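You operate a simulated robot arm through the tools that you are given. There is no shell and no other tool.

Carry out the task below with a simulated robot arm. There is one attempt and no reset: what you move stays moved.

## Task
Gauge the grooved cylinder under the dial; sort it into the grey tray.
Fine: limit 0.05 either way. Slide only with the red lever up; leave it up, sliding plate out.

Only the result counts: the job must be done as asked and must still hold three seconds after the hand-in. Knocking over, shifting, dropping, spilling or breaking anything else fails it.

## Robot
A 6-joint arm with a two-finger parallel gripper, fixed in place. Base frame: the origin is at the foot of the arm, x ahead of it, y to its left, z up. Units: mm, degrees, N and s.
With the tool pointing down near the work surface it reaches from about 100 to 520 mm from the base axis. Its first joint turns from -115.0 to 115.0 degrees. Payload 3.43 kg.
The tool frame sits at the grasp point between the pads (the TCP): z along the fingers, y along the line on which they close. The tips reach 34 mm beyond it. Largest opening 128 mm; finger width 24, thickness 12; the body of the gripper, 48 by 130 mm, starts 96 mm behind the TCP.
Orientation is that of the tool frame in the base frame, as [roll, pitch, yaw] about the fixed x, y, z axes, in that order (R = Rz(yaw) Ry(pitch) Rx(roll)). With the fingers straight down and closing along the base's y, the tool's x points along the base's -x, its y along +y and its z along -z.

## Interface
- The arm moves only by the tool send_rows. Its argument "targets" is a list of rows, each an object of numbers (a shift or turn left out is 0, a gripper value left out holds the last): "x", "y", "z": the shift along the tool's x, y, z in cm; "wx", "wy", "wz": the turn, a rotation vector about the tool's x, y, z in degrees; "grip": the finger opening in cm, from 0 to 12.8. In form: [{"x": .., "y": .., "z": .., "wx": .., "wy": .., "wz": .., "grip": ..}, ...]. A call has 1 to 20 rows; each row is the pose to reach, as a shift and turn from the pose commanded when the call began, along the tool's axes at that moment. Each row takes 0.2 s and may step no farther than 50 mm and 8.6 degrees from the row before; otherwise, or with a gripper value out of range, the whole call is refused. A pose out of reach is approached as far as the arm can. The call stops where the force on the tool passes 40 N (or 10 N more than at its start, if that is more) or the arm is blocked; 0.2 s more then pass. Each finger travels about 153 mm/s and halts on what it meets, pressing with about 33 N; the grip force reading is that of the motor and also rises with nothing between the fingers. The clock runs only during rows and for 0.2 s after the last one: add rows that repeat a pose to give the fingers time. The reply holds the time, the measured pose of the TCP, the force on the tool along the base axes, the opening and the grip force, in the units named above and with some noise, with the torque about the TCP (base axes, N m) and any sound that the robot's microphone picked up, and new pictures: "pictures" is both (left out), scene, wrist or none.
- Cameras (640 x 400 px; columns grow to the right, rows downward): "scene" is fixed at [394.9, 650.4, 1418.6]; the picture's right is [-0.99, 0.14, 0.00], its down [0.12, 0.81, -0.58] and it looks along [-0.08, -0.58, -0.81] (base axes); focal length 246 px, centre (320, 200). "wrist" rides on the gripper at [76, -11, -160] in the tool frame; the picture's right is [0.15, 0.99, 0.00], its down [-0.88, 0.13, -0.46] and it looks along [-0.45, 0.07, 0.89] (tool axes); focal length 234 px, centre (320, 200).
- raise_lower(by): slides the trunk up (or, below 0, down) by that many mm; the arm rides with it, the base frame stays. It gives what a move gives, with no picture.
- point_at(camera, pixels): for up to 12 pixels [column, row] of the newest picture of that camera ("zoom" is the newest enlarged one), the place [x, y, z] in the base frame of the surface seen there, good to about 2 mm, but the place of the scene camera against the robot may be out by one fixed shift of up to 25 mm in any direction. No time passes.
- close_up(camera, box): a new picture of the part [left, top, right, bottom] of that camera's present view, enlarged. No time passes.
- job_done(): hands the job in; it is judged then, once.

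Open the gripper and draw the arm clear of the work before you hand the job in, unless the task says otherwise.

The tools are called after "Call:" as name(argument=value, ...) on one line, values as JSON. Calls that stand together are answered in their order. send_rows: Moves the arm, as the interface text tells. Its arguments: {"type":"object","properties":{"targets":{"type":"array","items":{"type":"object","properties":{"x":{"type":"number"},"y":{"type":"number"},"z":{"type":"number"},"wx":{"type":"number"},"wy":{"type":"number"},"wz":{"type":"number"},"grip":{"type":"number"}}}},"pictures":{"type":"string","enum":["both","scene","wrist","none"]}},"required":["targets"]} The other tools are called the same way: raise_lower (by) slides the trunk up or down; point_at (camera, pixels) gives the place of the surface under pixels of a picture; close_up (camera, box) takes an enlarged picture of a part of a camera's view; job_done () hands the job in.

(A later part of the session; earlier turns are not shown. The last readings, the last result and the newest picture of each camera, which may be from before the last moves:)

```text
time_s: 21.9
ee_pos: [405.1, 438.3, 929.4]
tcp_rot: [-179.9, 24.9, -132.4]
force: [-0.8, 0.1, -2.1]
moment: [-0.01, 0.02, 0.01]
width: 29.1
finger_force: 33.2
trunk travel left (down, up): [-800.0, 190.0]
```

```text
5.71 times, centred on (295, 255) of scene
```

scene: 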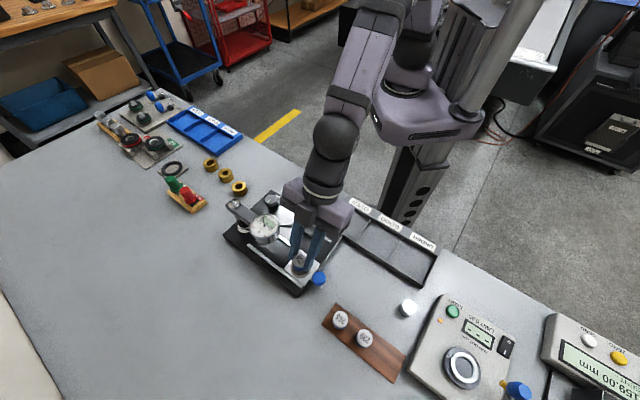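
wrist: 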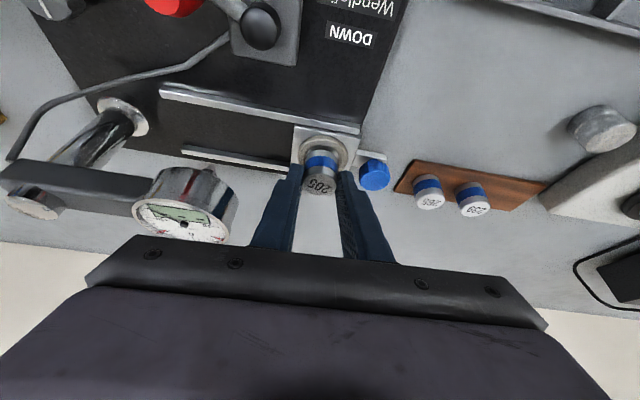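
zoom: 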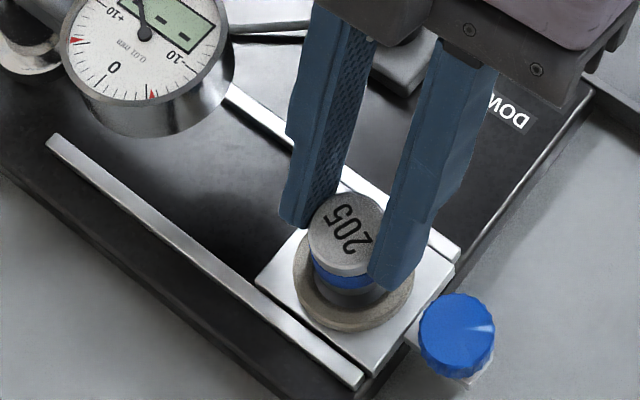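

Master is poised ~10 mm above the floor, looking centred in the ring. I'll lower in small steps (10.5 mm total), watching the force.

Call:
send_rows(targets=[{"x": 0.127, "z": 0.272}, {"x": 0.254, "z": 0.544}, {"x": 0.317, "z": 0.68}, {"x": 0.38, "z": 0.815}, {"x": 0.38, "z": 0.815}], pictures="both")

Call:
close_up(camera="wrist", box=[270, 120, 370, 200])

Call:
close_up(camera="scene", box=[250, 220, 340, 290])

```text
time_s: 23.1
ee_pos: [403.7, 438.6, 920.4]
tcp_rot: [-180.0, 24.9, -132.6]
force: [-0.2, 1.0, -1.4]
moment: [0.05, 0.02, 0.0]
width: 29.1
finger_force: 32.4
trunk travel left (down, up): [-800.0, 190.0]
```

scene: 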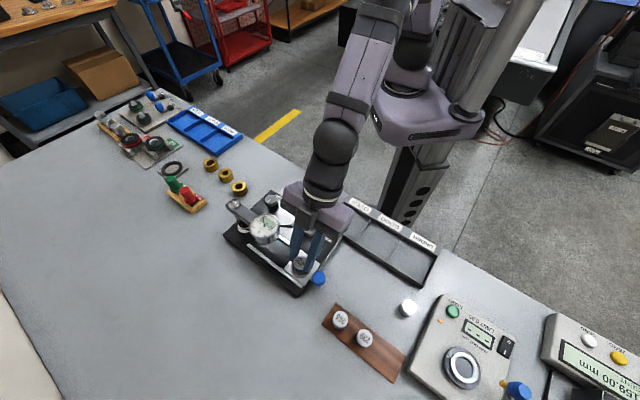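
wrist: 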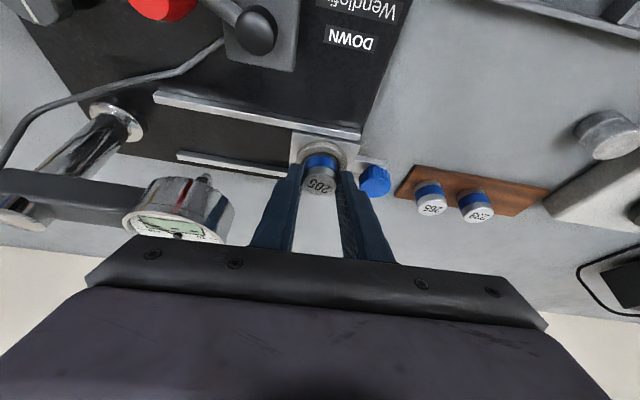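

```text
5.00 times, centred on (320, 160) of wrist
```

zoom: 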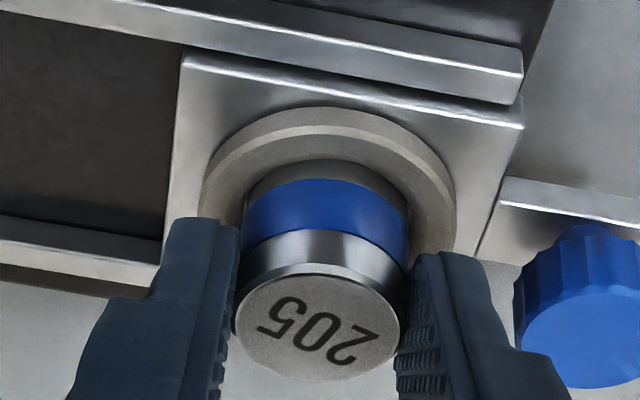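

```text
5.71 times, centred on (295, 255) of scene
```

zoom: 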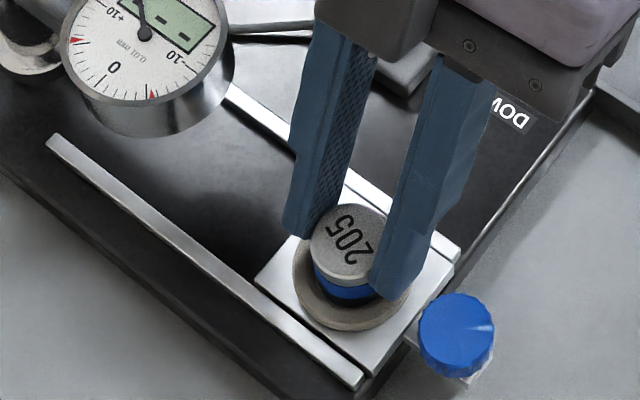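

It's inside the ring with no side force. Lowering 1.5 mm more to find the floor.

Call:
send_rows(targets=[{"x": 0.021, "z": 0.045}, {"x": 0.042, "z": 0.09}, {"x": 0.063, "z": 0.136}], pictures="none")

```text
time_s: 23.9
ee_pos: [404.9, 439.5, 920.6]
tcp_rot: [180.0, 25.0, -132.6]
force: [0.7, 0.8, -0.6]
moment: [0.01, -0.03, 0.02]
width: 28.9
finger_force: 33.2
trunk travel left (down, up): [-800.0, 190.0]
```

Still no clear contact; lowering another 1.5 mm.

Call:
send_rows(targets=[{"x": 0.021, "z": 0.045}, {"x": 0.042, "z": 0.09}, {"x": 0.063, "z": 0.136}, {"x": 0.063, "z": 0.136}], pictures="wrist")

Call:
close_up(camera="wrist", box=[270, 120, 370, 200])

```text
time_s: 24.9
ee_pos: [405.1, 438.3, 919.5]
tcp_rot: [179.9, 25.2, -132.5]
force: [1.2, 1.1, 7.6]
moment: [-0.02, 0.0, 0.01]
width: 29.0
finger_force: 32.7
trunk travel left (down, up): [-800.0, 190.0]
```

wrist: 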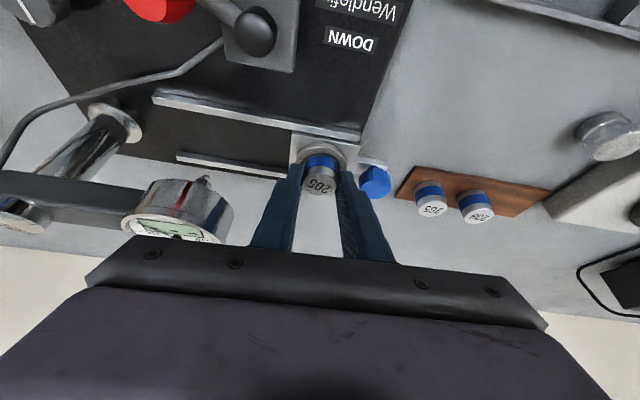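

```text
5.00 times, centred on (320, 160) of wrist
```

zoom: 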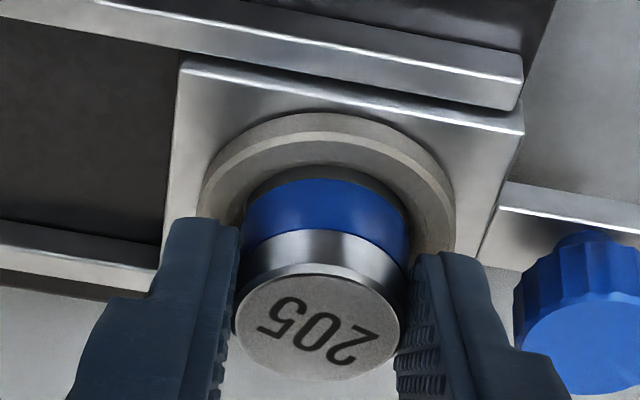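

Contact: +7.6 N upward at z≈919.5, matching the seat height. Opening gently and backing out along the tool axis.

Call:
send_rows(targets=[{"grip": 3.1}, {"grip": 3.6}, {"grip": 4.2}, {"grip": 4.2, "z": -1.5}, {"grip": 4.2, "z": -4.5}, {"grip": 4.2, "z": -8.5}], pictures="both")

Call:
close_up(camera="scene", box=[220, 180, 340, 300])

Call:
close_up(camera="wrist", box=[200, 20, 440, 180])

```text
time_s: 26.3
ee_pos: [379.8, 412.3, 995.7]
tcp_rot: [179.9, 25.1, -132.5]
force: [-0.4, -0.1, 0.5]
moment: [0.04, -0.03, 0.02]
width: 41.8
finger_force: 0.1
trunk travel left (down, up): [-800.0, 190.0]
```

scene: 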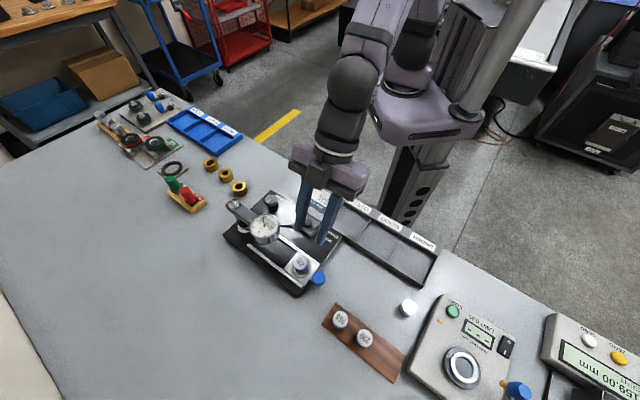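
wrist: 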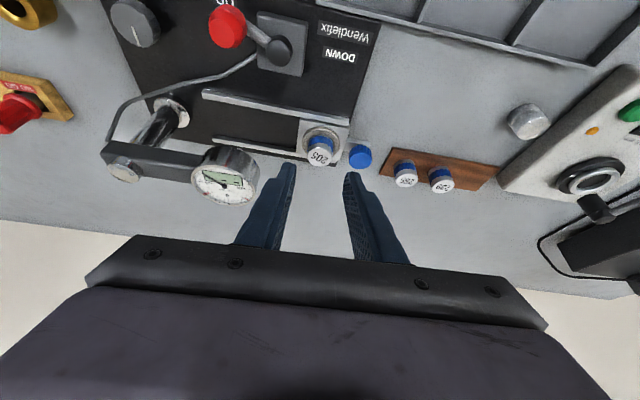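

```text
3.33 times, centred on (280, 240) of scene
```

zoom: 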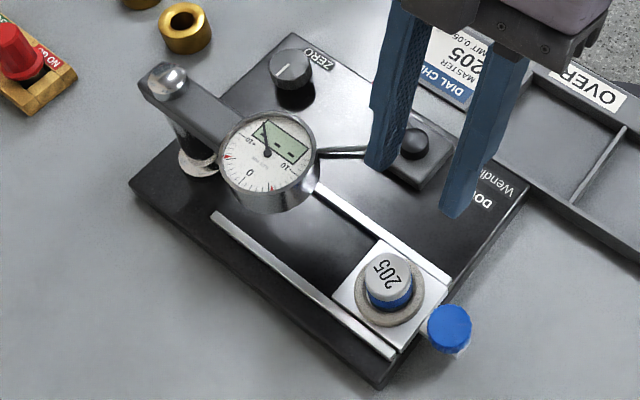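

```text
2.50 times, centred on (320, 100) of wrist
```

zoom: 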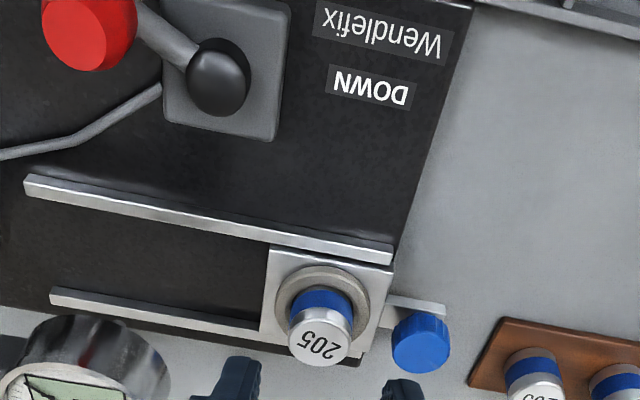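

The master stands in the nest. Now measuring the rails (for the slide direction), the knob, lever and labels from this view.

Call:
point_at(camera="zoom", pixels=[[50, 188], [380, 252], [65, 297], [250, 337], [421, 348], [395, 335], [446, 345], [421, 318], [421, 370], [438, 308], [405, 300], [320, 350]])

Call:
point_at(camera="zoom", pixels=[[90, 40], [60, 20], [115, 55], [217, 80], [160, 30], [190, 60], [220, 110], [280, 60], [370, 88], [420, 210], [390, 330], [90, 350]])

```text
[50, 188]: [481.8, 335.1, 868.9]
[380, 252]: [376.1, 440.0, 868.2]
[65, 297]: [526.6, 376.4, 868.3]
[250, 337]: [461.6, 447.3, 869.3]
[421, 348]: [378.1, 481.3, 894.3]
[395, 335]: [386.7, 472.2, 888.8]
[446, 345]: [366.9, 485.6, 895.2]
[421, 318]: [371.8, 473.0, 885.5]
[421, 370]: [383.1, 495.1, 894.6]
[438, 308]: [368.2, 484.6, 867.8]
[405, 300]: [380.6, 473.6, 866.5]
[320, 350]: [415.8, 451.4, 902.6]
```

```text
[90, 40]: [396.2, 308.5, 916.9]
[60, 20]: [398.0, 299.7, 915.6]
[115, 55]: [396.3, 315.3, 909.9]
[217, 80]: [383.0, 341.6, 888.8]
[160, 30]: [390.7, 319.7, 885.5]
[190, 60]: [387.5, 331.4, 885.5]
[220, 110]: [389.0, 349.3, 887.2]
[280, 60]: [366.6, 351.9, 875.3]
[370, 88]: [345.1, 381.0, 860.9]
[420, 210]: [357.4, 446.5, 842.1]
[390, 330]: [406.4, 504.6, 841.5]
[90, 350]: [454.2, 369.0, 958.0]
```

The rails run along (0.71, −0.705), i.e. −45°. The lever knob is at about (396, 308, 917) on its pivot near (384, 338). I'll zoom in on the blue handle knob and the lever for detail.

Call:
close_up(camera="wrist", box=[330, 130, 390, 180])

Call:
point_at(camera="zoom", pixels=[[325, 200], [240, 190], [415, 195], [325, 150], [325, 280], [260, 260], [400, 260], [300, 120], [330, 100], [450, 110], [390, 80], [240, 60]])

Call:
close_up(camera="wrist", box=[190, 0, 330, 90])

```text
8.00 times, centred on (360, 155) of wrist
```

zoom: 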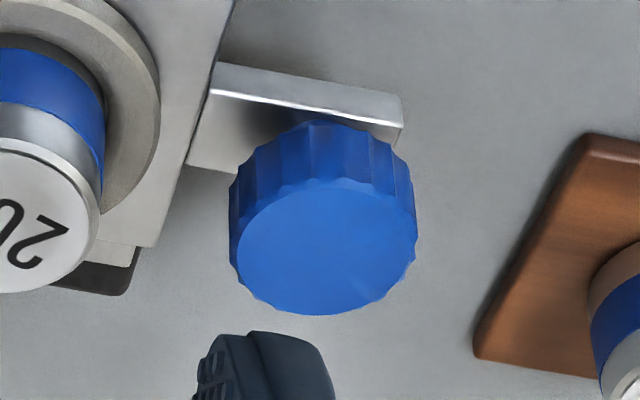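

```text
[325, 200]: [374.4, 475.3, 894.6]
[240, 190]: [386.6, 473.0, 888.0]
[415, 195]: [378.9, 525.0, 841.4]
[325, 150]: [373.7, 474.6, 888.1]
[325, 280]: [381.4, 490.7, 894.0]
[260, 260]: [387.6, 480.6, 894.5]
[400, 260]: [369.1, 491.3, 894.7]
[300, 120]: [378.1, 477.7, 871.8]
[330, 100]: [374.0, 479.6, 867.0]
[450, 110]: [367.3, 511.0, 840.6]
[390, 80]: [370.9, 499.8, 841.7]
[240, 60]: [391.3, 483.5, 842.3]
```

```text
4.44 times, centred on (260, 45) of wrist
```

zoom: 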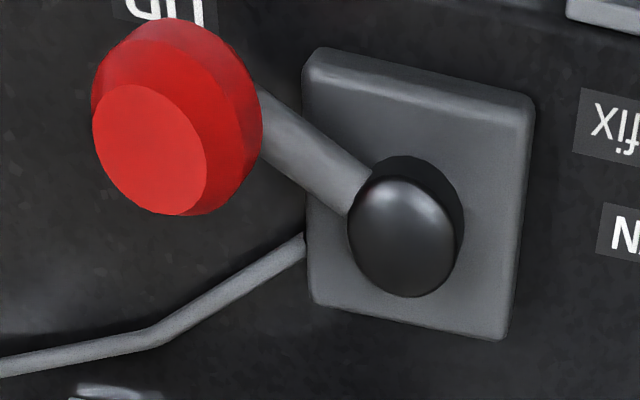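

Handle knob centre ≈ (378.3, 484.6), radius ≈13, top z≈894.5. Probing the lever's details in the newest zoom.

Call:
point_at(camera="zoom", pixels=[[150, 150], [105, 110], [190, 195], [190, 60], [240, 130], [285, 130], [345, 180], [405, 240], [430, 200], [320, 60], [520, 110], [500, 320]])

Call:
point_at(camera="zoom", pixels=[[325, 290], [170, 5], [600, 120], [630, 240], [150, 335], [290, 255], [20, 365], [60, 250], [405, 285], [375, 190], [310, 160], [120, 180]])

```text
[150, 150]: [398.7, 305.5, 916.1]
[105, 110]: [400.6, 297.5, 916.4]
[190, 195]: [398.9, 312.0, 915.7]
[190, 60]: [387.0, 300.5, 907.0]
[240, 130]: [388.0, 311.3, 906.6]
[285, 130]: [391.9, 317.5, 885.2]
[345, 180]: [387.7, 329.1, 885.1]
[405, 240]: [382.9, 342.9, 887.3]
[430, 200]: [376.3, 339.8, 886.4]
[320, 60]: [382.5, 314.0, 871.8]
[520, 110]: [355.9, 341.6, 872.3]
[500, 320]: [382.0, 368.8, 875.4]
```

```text
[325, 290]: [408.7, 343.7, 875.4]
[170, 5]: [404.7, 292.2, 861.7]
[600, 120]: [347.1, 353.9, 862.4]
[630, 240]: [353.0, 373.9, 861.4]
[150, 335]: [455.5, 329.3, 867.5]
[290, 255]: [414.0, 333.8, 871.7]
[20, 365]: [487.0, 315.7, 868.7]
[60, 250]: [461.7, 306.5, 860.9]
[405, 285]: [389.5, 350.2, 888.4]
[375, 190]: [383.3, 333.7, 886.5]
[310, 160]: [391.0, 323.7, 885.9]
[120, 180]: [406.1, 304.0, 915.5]
```

Now it's clear: the lever's rod is horizontal (z≈885) on a vertical pivot at about (382, 342), with the red knob at (399, 306, top 916) aligned with the UP label; the DOWN label is at about (345, 381). First the plate: I'll move to a pre-grasp above the blue knob with yaw −135° and 31 mm opening.

Call:
send_rows(targets=[{"x": -0.33, "y": 2.57, "z": 1.0, "wx": 0.53, "wz": 1.13, "grip": 3.1}, {"x": -0.65, "y": 5.14, "z": 3.09, "wx": 1.06, "wz": 2.27, "grip": 3.1}, {"x": -0.65, "y": 5.14, "z": 3.09, "wx": 1.06, "wz": 2.27, "grip": 3.1}], pictures="both")

Call:
close_up(camera="wrist", box=[260, 120, 380, 200])

```text
time_s: 27.1
ee_pos: [355.5, 460.4, 969.5]
tcp_rot: [-179.9, 25.1, -135.0]
force: [0.0, 0.0, 0.6]
moment: [0.01, -0.02, 0.0]
width: 31.1
finger_force: 0.0
trunk travel left (down, up): [-800.0, 190.0]
```

scene: 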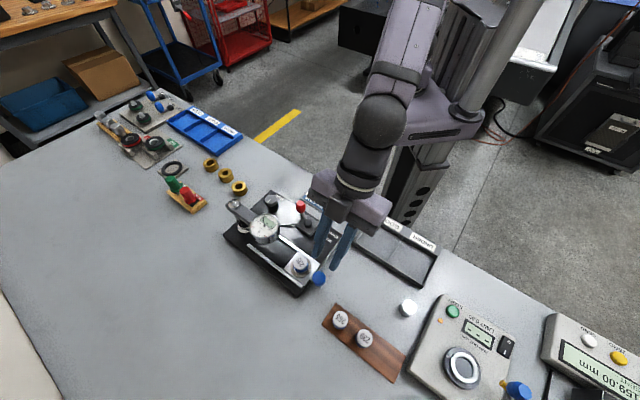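
wrist: 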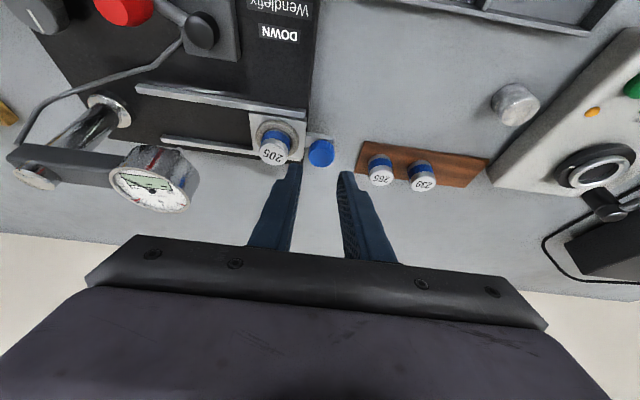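

```text
5.00 times, centred on (320, 160) of wrist
```

zoom: 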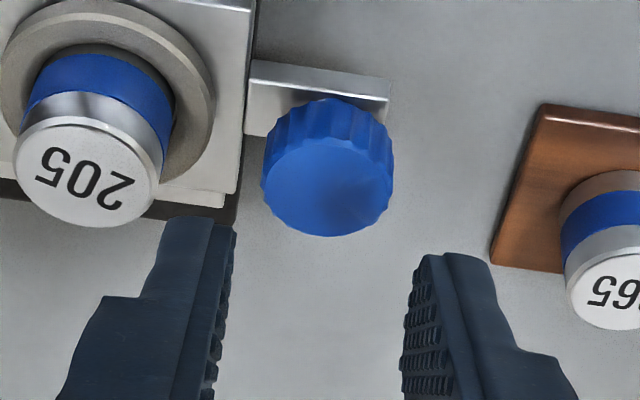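

Fingers are centred on the blue knob (zoom (328,187)). Quick probe of the knob centre before descending.

Call:
point_at(camera="zoom", pixels=[[327, 188], [272, 190], [384, 190], [327, 148], [327, 226], [230, 235], [412, 270], [180, 225], [470, 265]])

```text
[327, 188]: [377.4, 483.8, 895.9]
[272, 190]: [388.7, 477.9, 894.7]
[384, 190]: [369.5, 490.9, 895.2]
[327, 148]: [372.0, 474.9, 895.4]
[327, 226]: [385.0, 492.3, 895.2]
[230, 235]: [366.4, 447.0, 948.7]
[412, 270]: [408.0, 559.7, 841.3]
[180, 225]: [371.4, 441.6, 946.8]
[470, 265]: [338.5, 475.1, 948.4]
```

Knob centre confirmed at (378.4, 484.0). Descending 59 mm along the tool axis to straddle it.

Call:
send_rows(targets=[{"z": 2.0}, {"z": 4.0}, {"z": 5.3}, {"y": 0.04, "z": 5.9}, {"y": 0.04, "z": 5.9}], pictures="both")

Call:
close_up(camera="wrist", box=[260, 120, 380, 200])

Call:
close_up(camera="scene", box=[270, 230, 350, 290])

```text
time_s: 28.3
ee_pos: [372.1, 479.0, 917.0]
tcp_rot: [-179.9, 25.0, -135.0]
force: [-0.1, -0.1, -0.5]
moment: [0.01, 0.03, -0.02]
width: 31.1
finger_force: 0.1
trunk travel left (down, up): [-800.0, 190.0]
```

scene: 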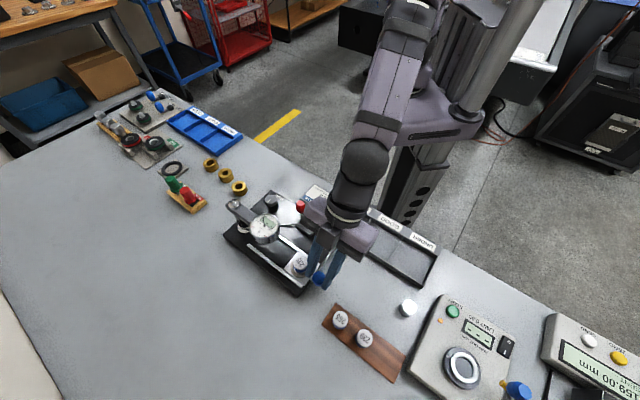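
wrist: 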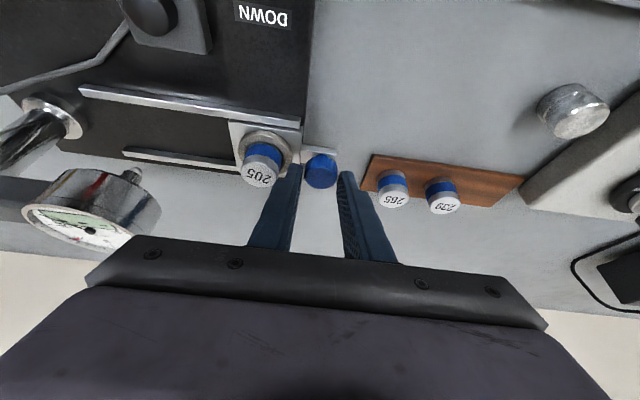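

```text
5.00 times, centred on (320, 160) of wrist
```

zoom: 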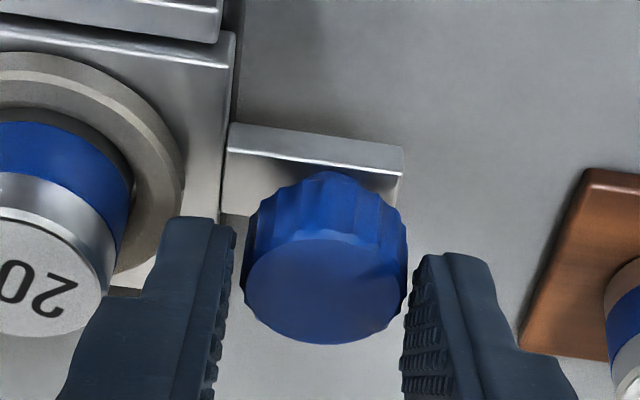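

```text
6.67 times, centred on (310, 260) of scene
```

zoom: 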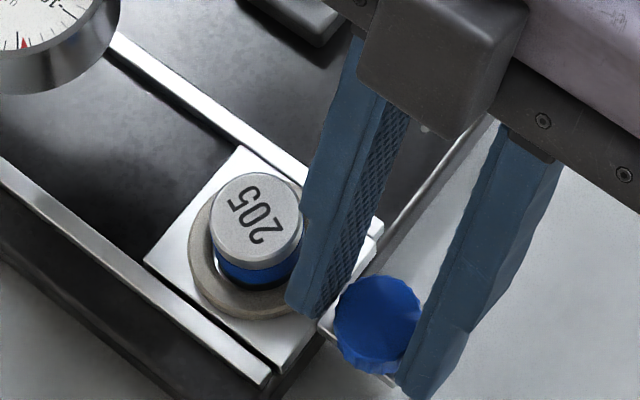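

The knob is between the pads with clearance. Closing on it.

Call:
send_rows(targets=[{"grip": 2.8}, {"grip": 2.5}, {"grip": 2.3}, {"grip": 2.3}], pictures="none")

```text
time_s: 29.3
ee_pos: [374.1, 478.8, 916.9]
tcp_rot: [-180.0, 24.9, -134.9]
force: [-0.4, 0.3, -1.2]
moment: [0.28, 0.01, 0.03]
width: 27.4
finger_force: 44.8
trunk travel left (down, up): [-800.0, 190.0]
```

Knob gripped (27.4 mm). Sliding in along −y of the tool, 20 mm first, checking the forces.

Call:
send_rows(targets=[{"y": -0.5}, {"y": -1.0}, {"y": -1.5}, {"y": -2.0}], pictures="scene")

Call:
close_up(camera="scene", box=[220, 190, 340, 290])

```text
time_s: 30.3
ee_pos: [386.8, 463.9, 917.2]
tcp_rot: [-179.9, 25.0, -134.9]
force: [0.0, 0.5, -1.1]
moment: [0.27, 0.15, 0.01]
width: 27.4
finger_force: 44.8
trunk travel left (down, up): [-800.0, 190.0]
```

scene: 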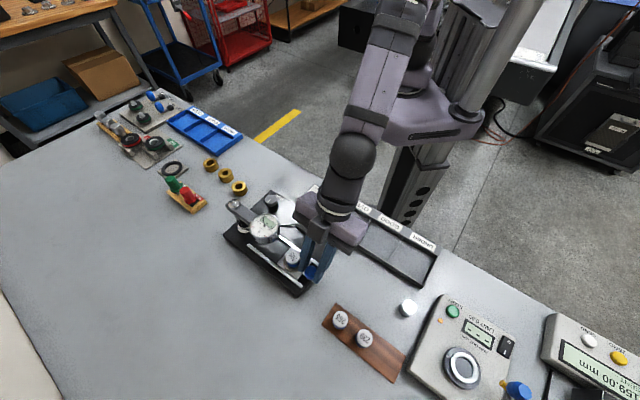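

```text
4.00 times, centred on (280, 240) of scene
```

zoom: 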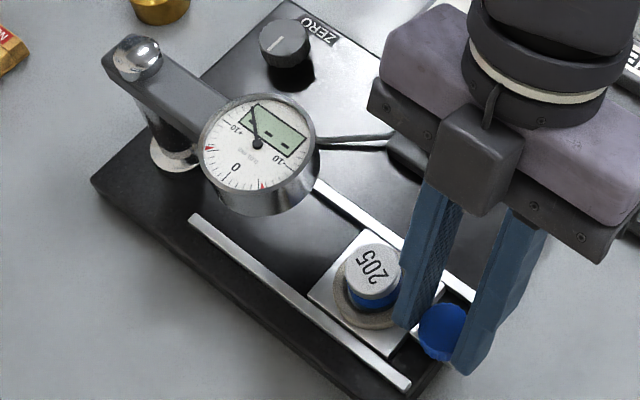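

Slides freely with ~1 N. Before going further I'll probe the dial's extents to be sure the inner finger clears it at the end of travel.

Call:
point_at(camera="zoom", pixels=[[255, 165], [207, 145], [310, 155], [262, 97], [250, 187], [258, 208], [312, 170], [300, 190], [140, 50], [165, 150], [220, 200], [150, 90]])

```text
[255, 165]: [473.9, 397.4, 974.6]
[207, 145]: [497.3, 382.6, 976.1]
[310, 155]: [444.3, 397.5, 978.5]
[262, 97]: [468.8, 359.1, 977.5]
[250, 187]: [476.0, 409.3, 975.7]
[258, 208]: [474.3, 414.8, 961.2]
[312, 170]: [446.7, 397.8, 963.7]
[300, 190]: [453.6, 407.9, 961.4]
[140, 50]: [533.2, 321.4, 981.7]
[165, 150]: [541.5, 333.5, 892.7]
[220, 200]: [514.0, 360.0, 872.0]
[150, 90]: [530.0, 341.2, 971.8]
```

Dial centre ≈ (476, 386), radius ≈27, z 945–966: full travel is ≈88 mm, and the inner finger would come too near the dial at the very end. I'll slide with this grip only to 60 mm and push the rest from outside with closed fingers.

Call:
send_rows(targets=[{"y": -0.6}, {"y": -1.2}, {"y": -1.8}, {"y": -2.4}, {"y": -3.0}, {"y": -3.6}, {"y": -4.0}, {"y": -4.0}], pictures="both")

Call:
close_up(camera="scene", box=[220, 190, 340, 290])

```text
time_s: 32.1
ee_pos: [414.8, 435.7, 918.1]
tcp_rot: [180.0, 25.0, -135.0]
force: [0.6, -0.1, 2.5]
moment: [-0.18, 0.47, 0.04]
width: 27.2
finger_force: 44.5
trunk travel left (down, up): [-800.0, 190.0]
```

scene: 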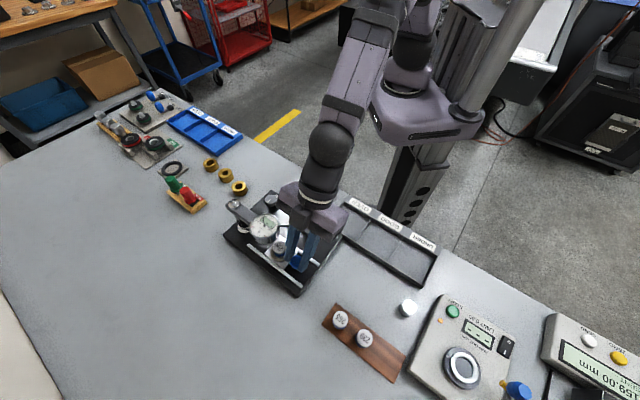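
wrist: 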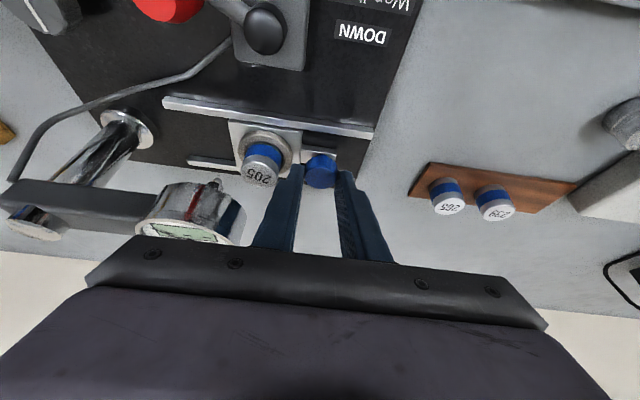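

```text
4.00 times, centred on (280, 240) of scene
```

zoom: 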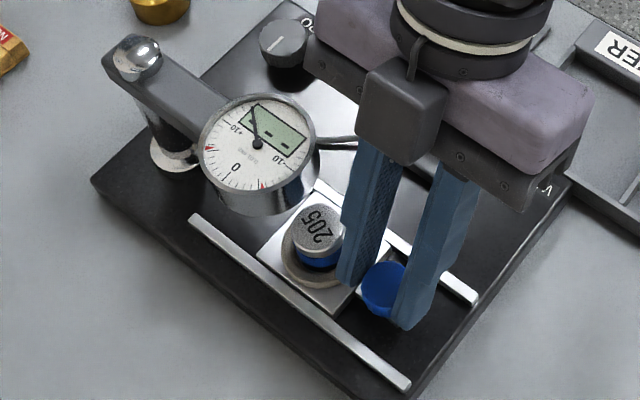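

The plate is ~60 mm in. Releasing, backing off along the tool axis, closing the fingers and shifting outward to get behind the knob.

Call:
send_rows(targets=[{"grip": 2.9}, {"grip": 3.1}, {"z": -2.0, "grip": 3.1}, {"z": -5.0, "grip": 3.1}, {"y": 1.5, "z": -6.0, "grip": 1.5}, {"y": 3.1, "z": -6.0, "grip": 0}, {"y": 3.1, "z": -6.0, "grip": 0}], pictures="both")

Call:
close_up(camera="wrist", box=[240, 110, 400, 220])

```text
time_s: 33.7
ee_pos: [375.6, 439.1, 971.2]
tcp_rot: [-179.9, 24.9, -135.1]
force: [0.5, 0.5, 0.1]
moment: [0.01, 0.01, -0.02]
width: 0.1
finger_force: 31.9
trunk travel left (down, up): [-800.0, 190.0]
```

scene: 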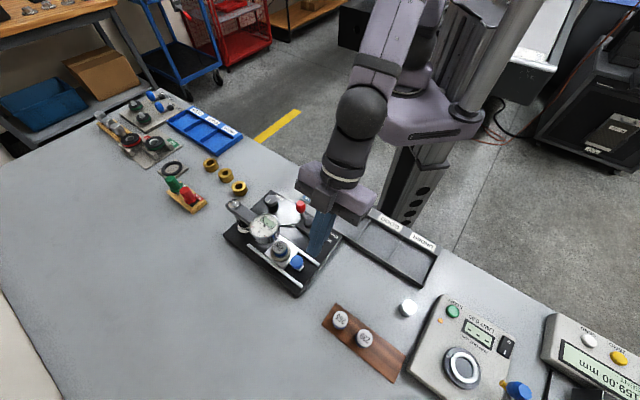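
wrist: 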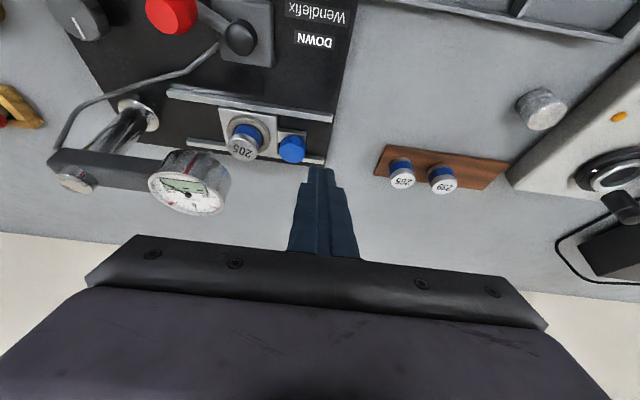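

```text
3.64 times, centred on (320, 165) of wrist
```

zoom: 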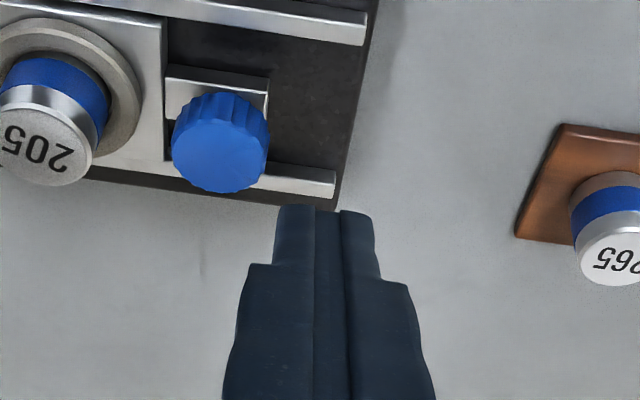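

Fingers are closed and outboard of the knob. Descending and pushing the plate in by most of the remaining travel.

Call:
send_rows(targets=[{"z": 2.5}, {"z": 5.0}, {"z": 5.9}, {"y": -0.5, "z": 5.9}, {"y": -1.0, "z": 5.9}, {"y": -1.5, "z": 5.9}, {"y": -2.0, "z": 5.9}, {"y": -2.5, "z": 5.9}, {"y": -2.8, "z": 5.9}], pictures="both")

Call:
close_up(camera="scene", box=[220, 190, 340, 290])

```text
time_s: 35.7
ee_pos: [412.1, 437.7, 917.8]
tcp_rot: [179.9, 25.0, -135.0]
force: [-0.5, 0.2, 0.6]
moment: [0.01, 0.03, 0.0]
width: 0.3
finger_force: 33.2
trunk travel left (down, up): [-800.0, 190.0]
```

scene: 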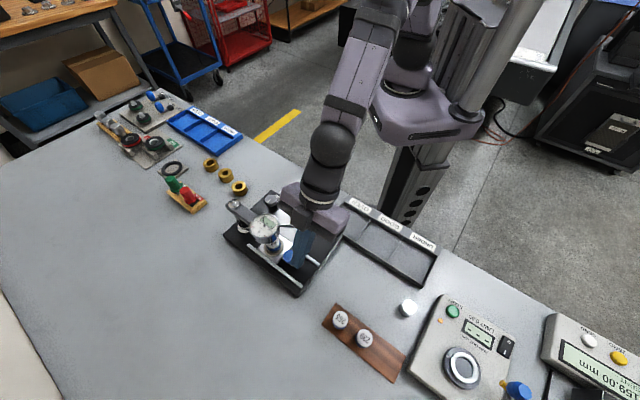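
wrist: 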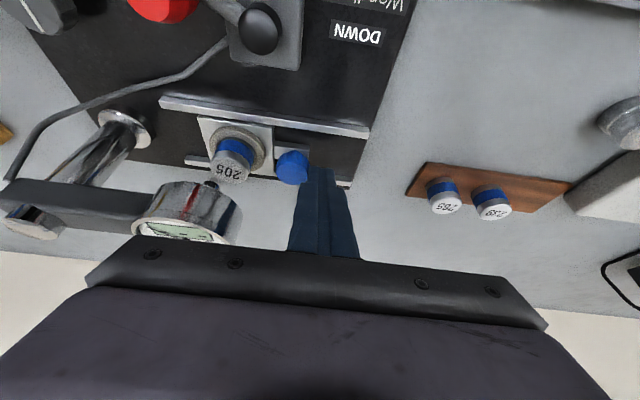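

```text
4.00 times, centred on (280, 240) of scene
```

zoom: 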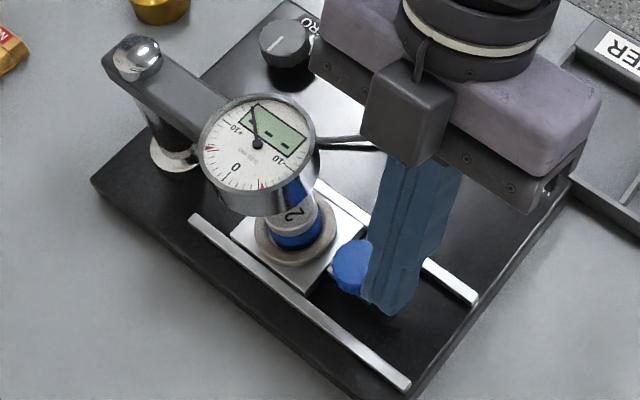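

About 80 mm of travel so far, no load. Pushing further in 2 mm steps to find the stop.

Call:
send_rows(targets=[{"y": -0.2}, {"y": -0.4}, {"y": -0.5}], pictures="none")

Call:
send_rows(targets=[{"y": -0.1}, {"y": -0.2}, {"y": -0.25}], pictures="none")

```text
time_s: 36.5
ee_pos: [416.2, 434.4, 917.4]
tcp_rot: [-180.0, 24.9, -135.1]
force: [-0.3, 0.3, 0.7]
moment: [-0.02, -0.02, 0.0]
width: 0.1
finger_force: 33.3
trunk travel left (down, up): [-800.0, 190.0]
```

```text
time_s: 37.3
ee_pos: [418.2, 431.4, 918.2]
tcp_rot: [-180.0, 25.0, -135.0]
force: [-0.9, 0.0, -0.3]
moment: [-0.01, 0.0, -0.01]
width: 0.0
finger_force: 32.7
trunk travel left (down, up): [-800.0, 190.0]
```

Call:
send_rows(targets=[{"y": -0.1}, {"y": -0.2}], pictures="both")

Call:
close_up(camera="wrist", box=[120, 100, 360, 250])

Call:
close_up(camera="scene", box=[220, 190, 340, 290])

```text
time_s: 37.9
ee_pos: [419.3, 431.2, 917.1]
tcp_rot: [179.9, 25.0, -135.0]
force: [-2.8, 2.5, -0.4]
moment: [0.1, 0.11, 0.02]
width: 0.0
finger_force: 33.1
trunk travel left (down, up): [-800.0, 190.0]
```

scene: 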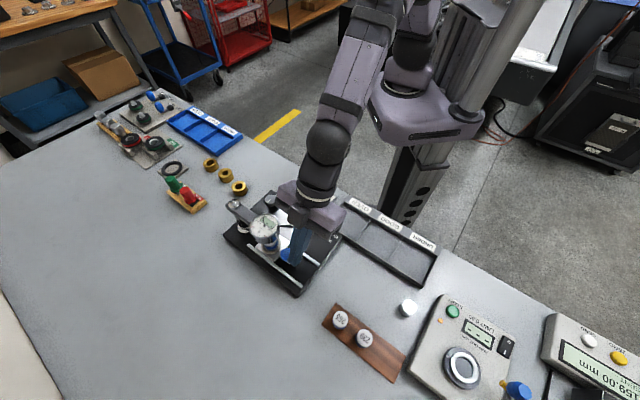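
wrist: 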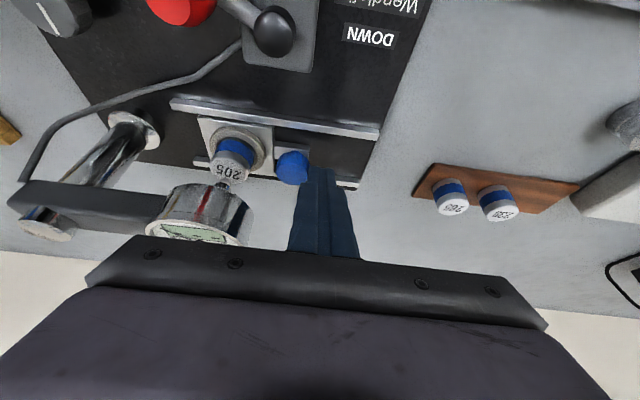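

```text
2.67 times, centred on (240, 175) of wrist
```

zoom: 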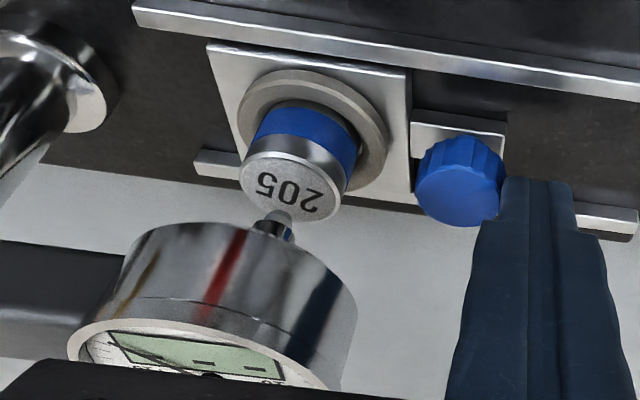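

```text
4.00 times, centred on (280, 240) of scene
```

zoom: 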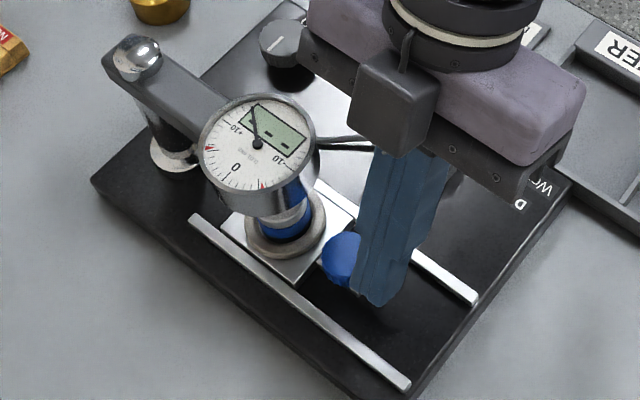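

A reaction of ~4 N along the slide has started, and the spindle tip is over the master's top. Pushing another 1 mm to confirm the stop.

Call:
send_rows(targets=[{"y": -0.05}, {"y": -0.1}], pictures="none")

```text
time_s: 38.5
ee_pos: [419.6, 431.3, 917.7]
tcp_rot: [-180.0, 25.0, -135.0]
force: [-8.3, 5.5, -0.2]
moment: [0.18, 0.27, 0.09]
width: 0.0
finger_force: 33.1
trunk travel left (down, up): [-800.0, 190.0]
```

10 N at the same position: the plate is against its inner stop. Backing off, retreating upward, and then levelling the tool.

Call:
send_rows(targets=[{"y": 0.5}, {"y": 0.8, "z": -1.0}, {"y": 0.8, "z": -4.5}, {"y": 0.8, "z": -8.5}], pictures="none")

Call:
send_rows(targets=[{"wy": 8.4}, {"wy": 16.8}, {"wy": 25}, {"wy": 25}], pictures="both")

Call:
close_up(camera="scene", box=[220, 190, 340, 290])

Call:
close_up(camera="wrist", box=[100, 0, 420, 200])

```text
time_s: 39.5
ee_pos: [388.0, 410.0, 995.1]
tcp_rot: [180.0, 24.9, -135.0]
force: [0.8, 0.2, -0.1]
moment: [0.0, 0.0, -0.02]
width: 0.1
finger_force: 32.8
trunk travel left (down, up): [-800.0, 190.0]
```

```text
time_s: 40.5
ee_pos: [387.8, 409.9, 996.4]
tcp_rot: [-180.0, -0.1, -135.0]
force: [0.4, 0.3, -0.7]
moment: [-0.01, -0.06, 0.02]
width: 0.2
finger_force: 32.9
trunk travel left (down, up): [-800.0, 190.0]
```

scene: 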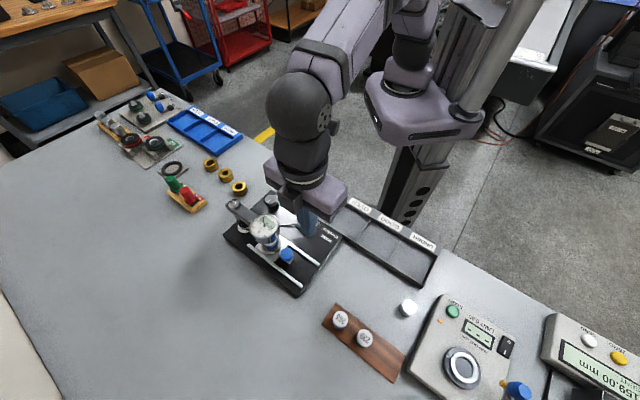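
wrist: 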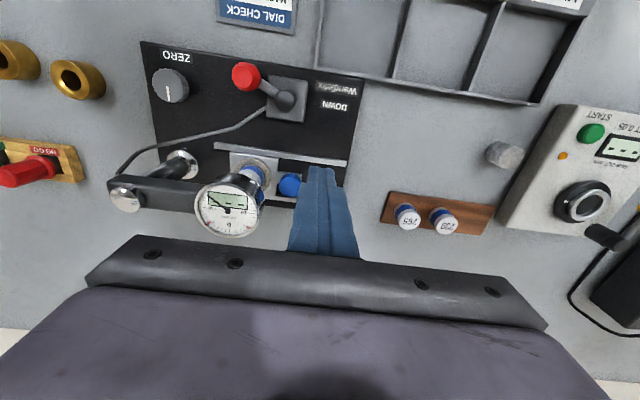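

```text
4.00 times, centred on (280, 240) of scene
```

zoom: 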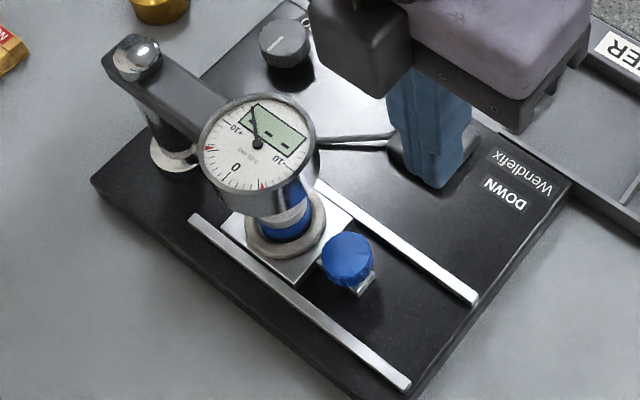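

```text
2.00 times, centred on (260, 100) of wrist
```

zoom: 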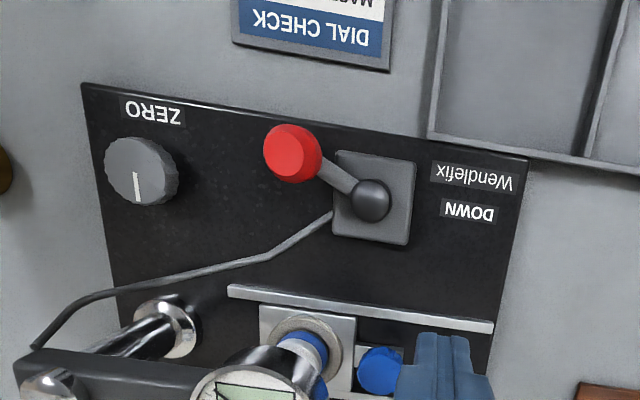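

The plate is fully in with the master under the spindle, and the lever is still at UP. I'll zoom on the lever to measure knob size and pivot accurately.

Call:
close_up(camera="wrist", box=[220, 50, 320, 130])

Call:
point_at(camera="zoom", pixels=[[188, 128], [130, 135], [245, 130], [190, 75], [185, 180], [200, 160], [280, 170], [320, 205], [378, 230], [345, 250], [410, 230], [378, 265]])

Call:
point_at(camera="zoom", pixels=[[305, 130], [465, 145], [450, 310], [305, 305], [185, 105], [155, 120], [225, 160], [235, 100], [290, 160], [340, 200], [300, 190], [375, 195]])

```text
5.00 times, centred on (270, 90) of wrist
```

zoom: 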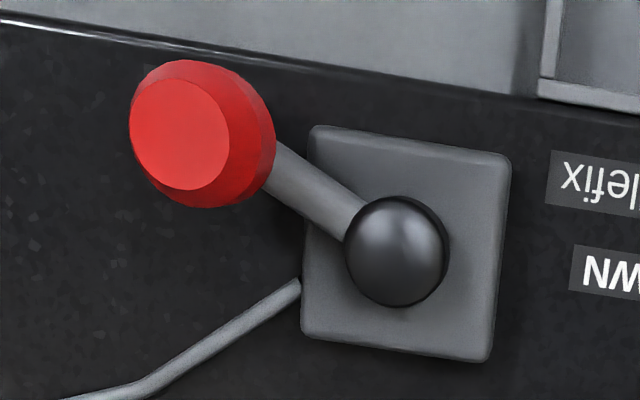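

```text
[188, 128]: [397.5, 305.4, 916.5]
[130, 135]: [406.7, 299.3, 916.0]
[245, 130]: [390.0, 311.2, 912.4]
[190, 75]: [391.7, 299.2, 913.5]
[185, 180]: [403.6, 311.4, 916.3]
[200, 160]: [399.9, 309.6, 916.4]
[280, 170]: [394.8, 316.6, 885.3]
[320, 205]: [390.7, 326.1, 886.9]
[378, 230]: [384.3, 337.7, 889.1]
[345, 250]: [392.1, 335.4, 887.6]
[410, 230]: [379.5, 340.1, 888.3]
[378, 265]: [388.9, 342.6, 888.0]
```

```text
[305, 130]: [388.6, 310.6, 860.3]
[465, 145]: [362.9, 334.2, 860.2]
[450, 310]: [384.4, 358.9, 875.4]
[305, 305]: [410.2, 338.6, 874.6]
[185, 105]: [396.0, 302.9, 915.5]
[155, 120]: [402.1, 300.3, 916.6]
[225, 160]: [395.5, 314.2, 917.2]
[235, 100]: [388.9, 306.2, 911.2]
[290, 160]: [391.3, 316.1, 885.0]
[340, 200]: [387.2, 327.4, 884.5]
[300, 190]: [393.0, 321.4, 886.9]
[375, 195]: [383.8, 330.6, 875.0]
```

Lever pivot ≈ (383, 341.5), red knob centre ≈ (398.8, 305.3), radius ≈11, lever arm ≈40 mm. I'll position the closed fingers on the knob's outer (plate-facing) side as a pusher, tip at z≈894, and try swinging it around the robot side toward DOWN.

Call:
send_rows(targets=[{"x": 1.4, "y": -3.1}, {"x": 2.8, "y": -6.2}, {"x": 3.98, "y": -9.3}, {"x": 3.98, "y": -9.3, "z": 3.5}, {"x": 3.98, "y": -9.3, "z": 6.8}, {"x": 3.98, "y": -9.3, "z": 6.8}], pictures="both")

Call:
close_up(camera="wrist", box=[220, 80, 460, 230])

Call:
close_up(camera="scene", box=[220, 180, 340, 280])

```text
time_s: 41.9
ee_pos: [427.0, 316.9, 926.8]
tcp_rot: [179.9, 0.0, -135.1]
force: [0.2, 0.6, -0.3]
moment: [-0.01, -0.02, 0.01]
width: 0.0
finger_force: 32.8
trunk travel left (down, up): [-800.0, 190.0]
```

scene: 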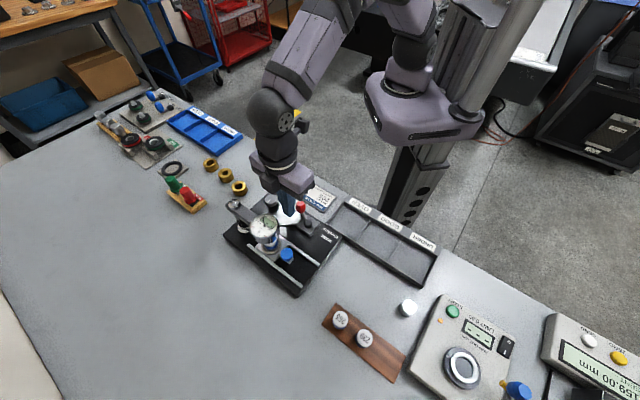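
wrist: 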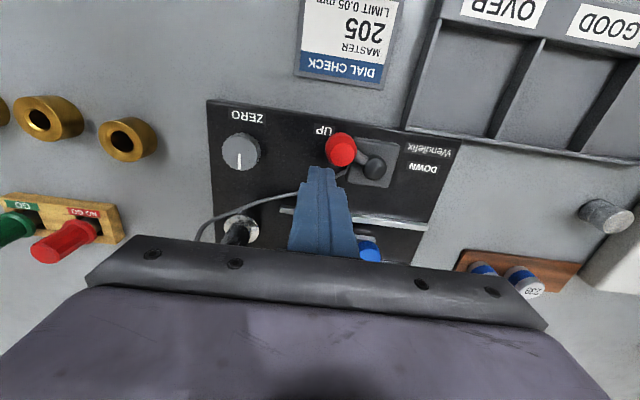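

```text
2.67 times, centred on (340, 155) of wrist
```

zoom: 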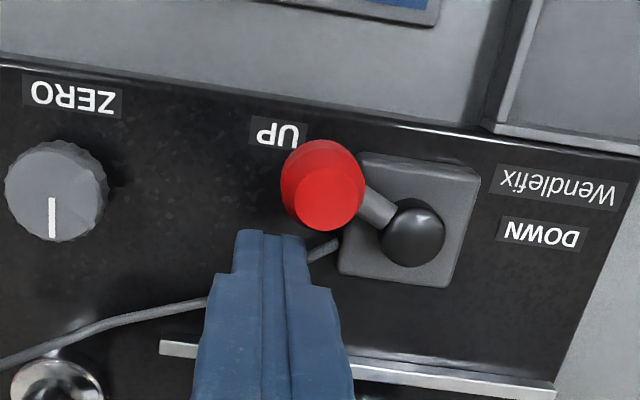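

```text
4.00 times, centred on (280, 230) of scene
```

zoom: 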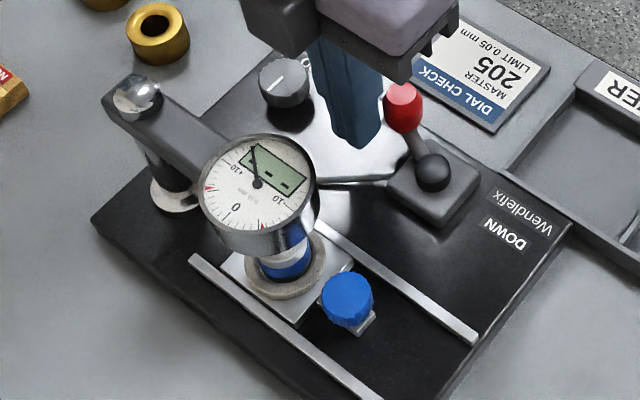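

The pusher is beside the knob on its outer side. Pushing toward the robot ~8 mm past contact to test whether the lever turns this way.

Call:
send_rows(targets=[{"x": 0.0, "y": 0.5}, {"x": 0.4, "y": 0.5}, {"x": 0.7, "y": 0.5}, {"x": 1.0, "y": 0.5}, {"x": 1.3, "y": 0.4}], pictures="both")

Call:
close_up(camera="wrist", box=[220, 80, 460, 230])

Call:
close_up(camera="scene", box=[220, 180, 340, 280])

```text
time_s: 43.1
ee_pos: [414.8, 310.1, 926.3]
tcp_rot: [180.0, -0.1, -135.0]
force: [-0.4, -0.5, 0.4]
moment: [-0.01, 0.02, 0.03]
width: 0.1
finger_force: 33.1
trunk travel left (down, up): [-800.0, 190.0]
```

scene: 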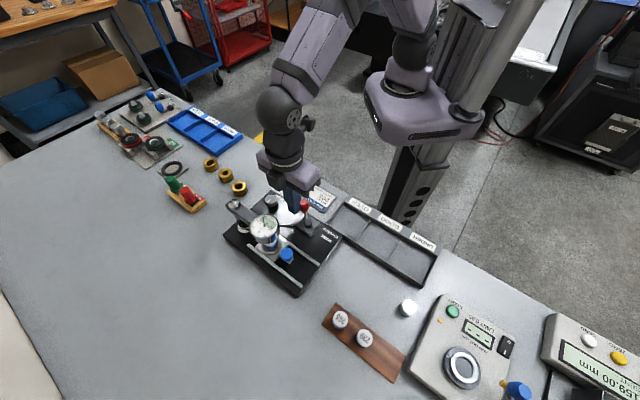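
wrist: 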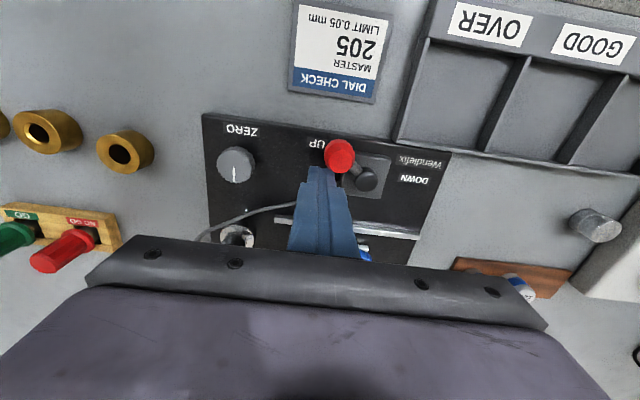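

```text
2.67 times, centred on (340, 155) of wrist
```

zoom: 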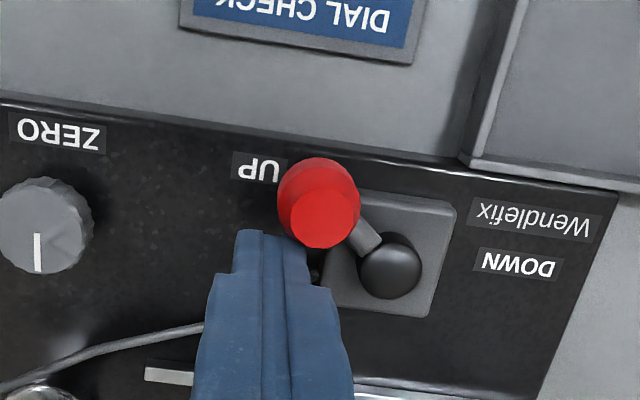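

```text
4.00 times, centred on (280, 230) of scene
```

zoom: 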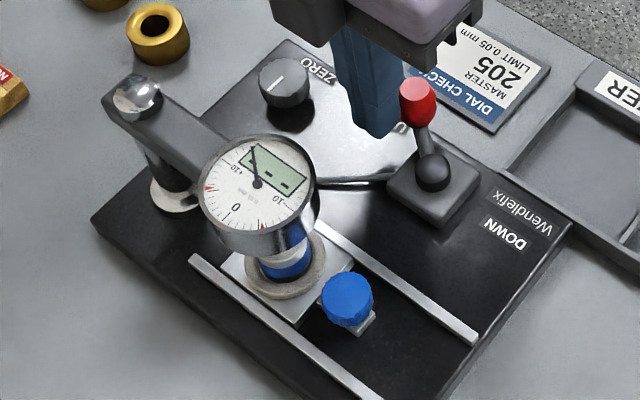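

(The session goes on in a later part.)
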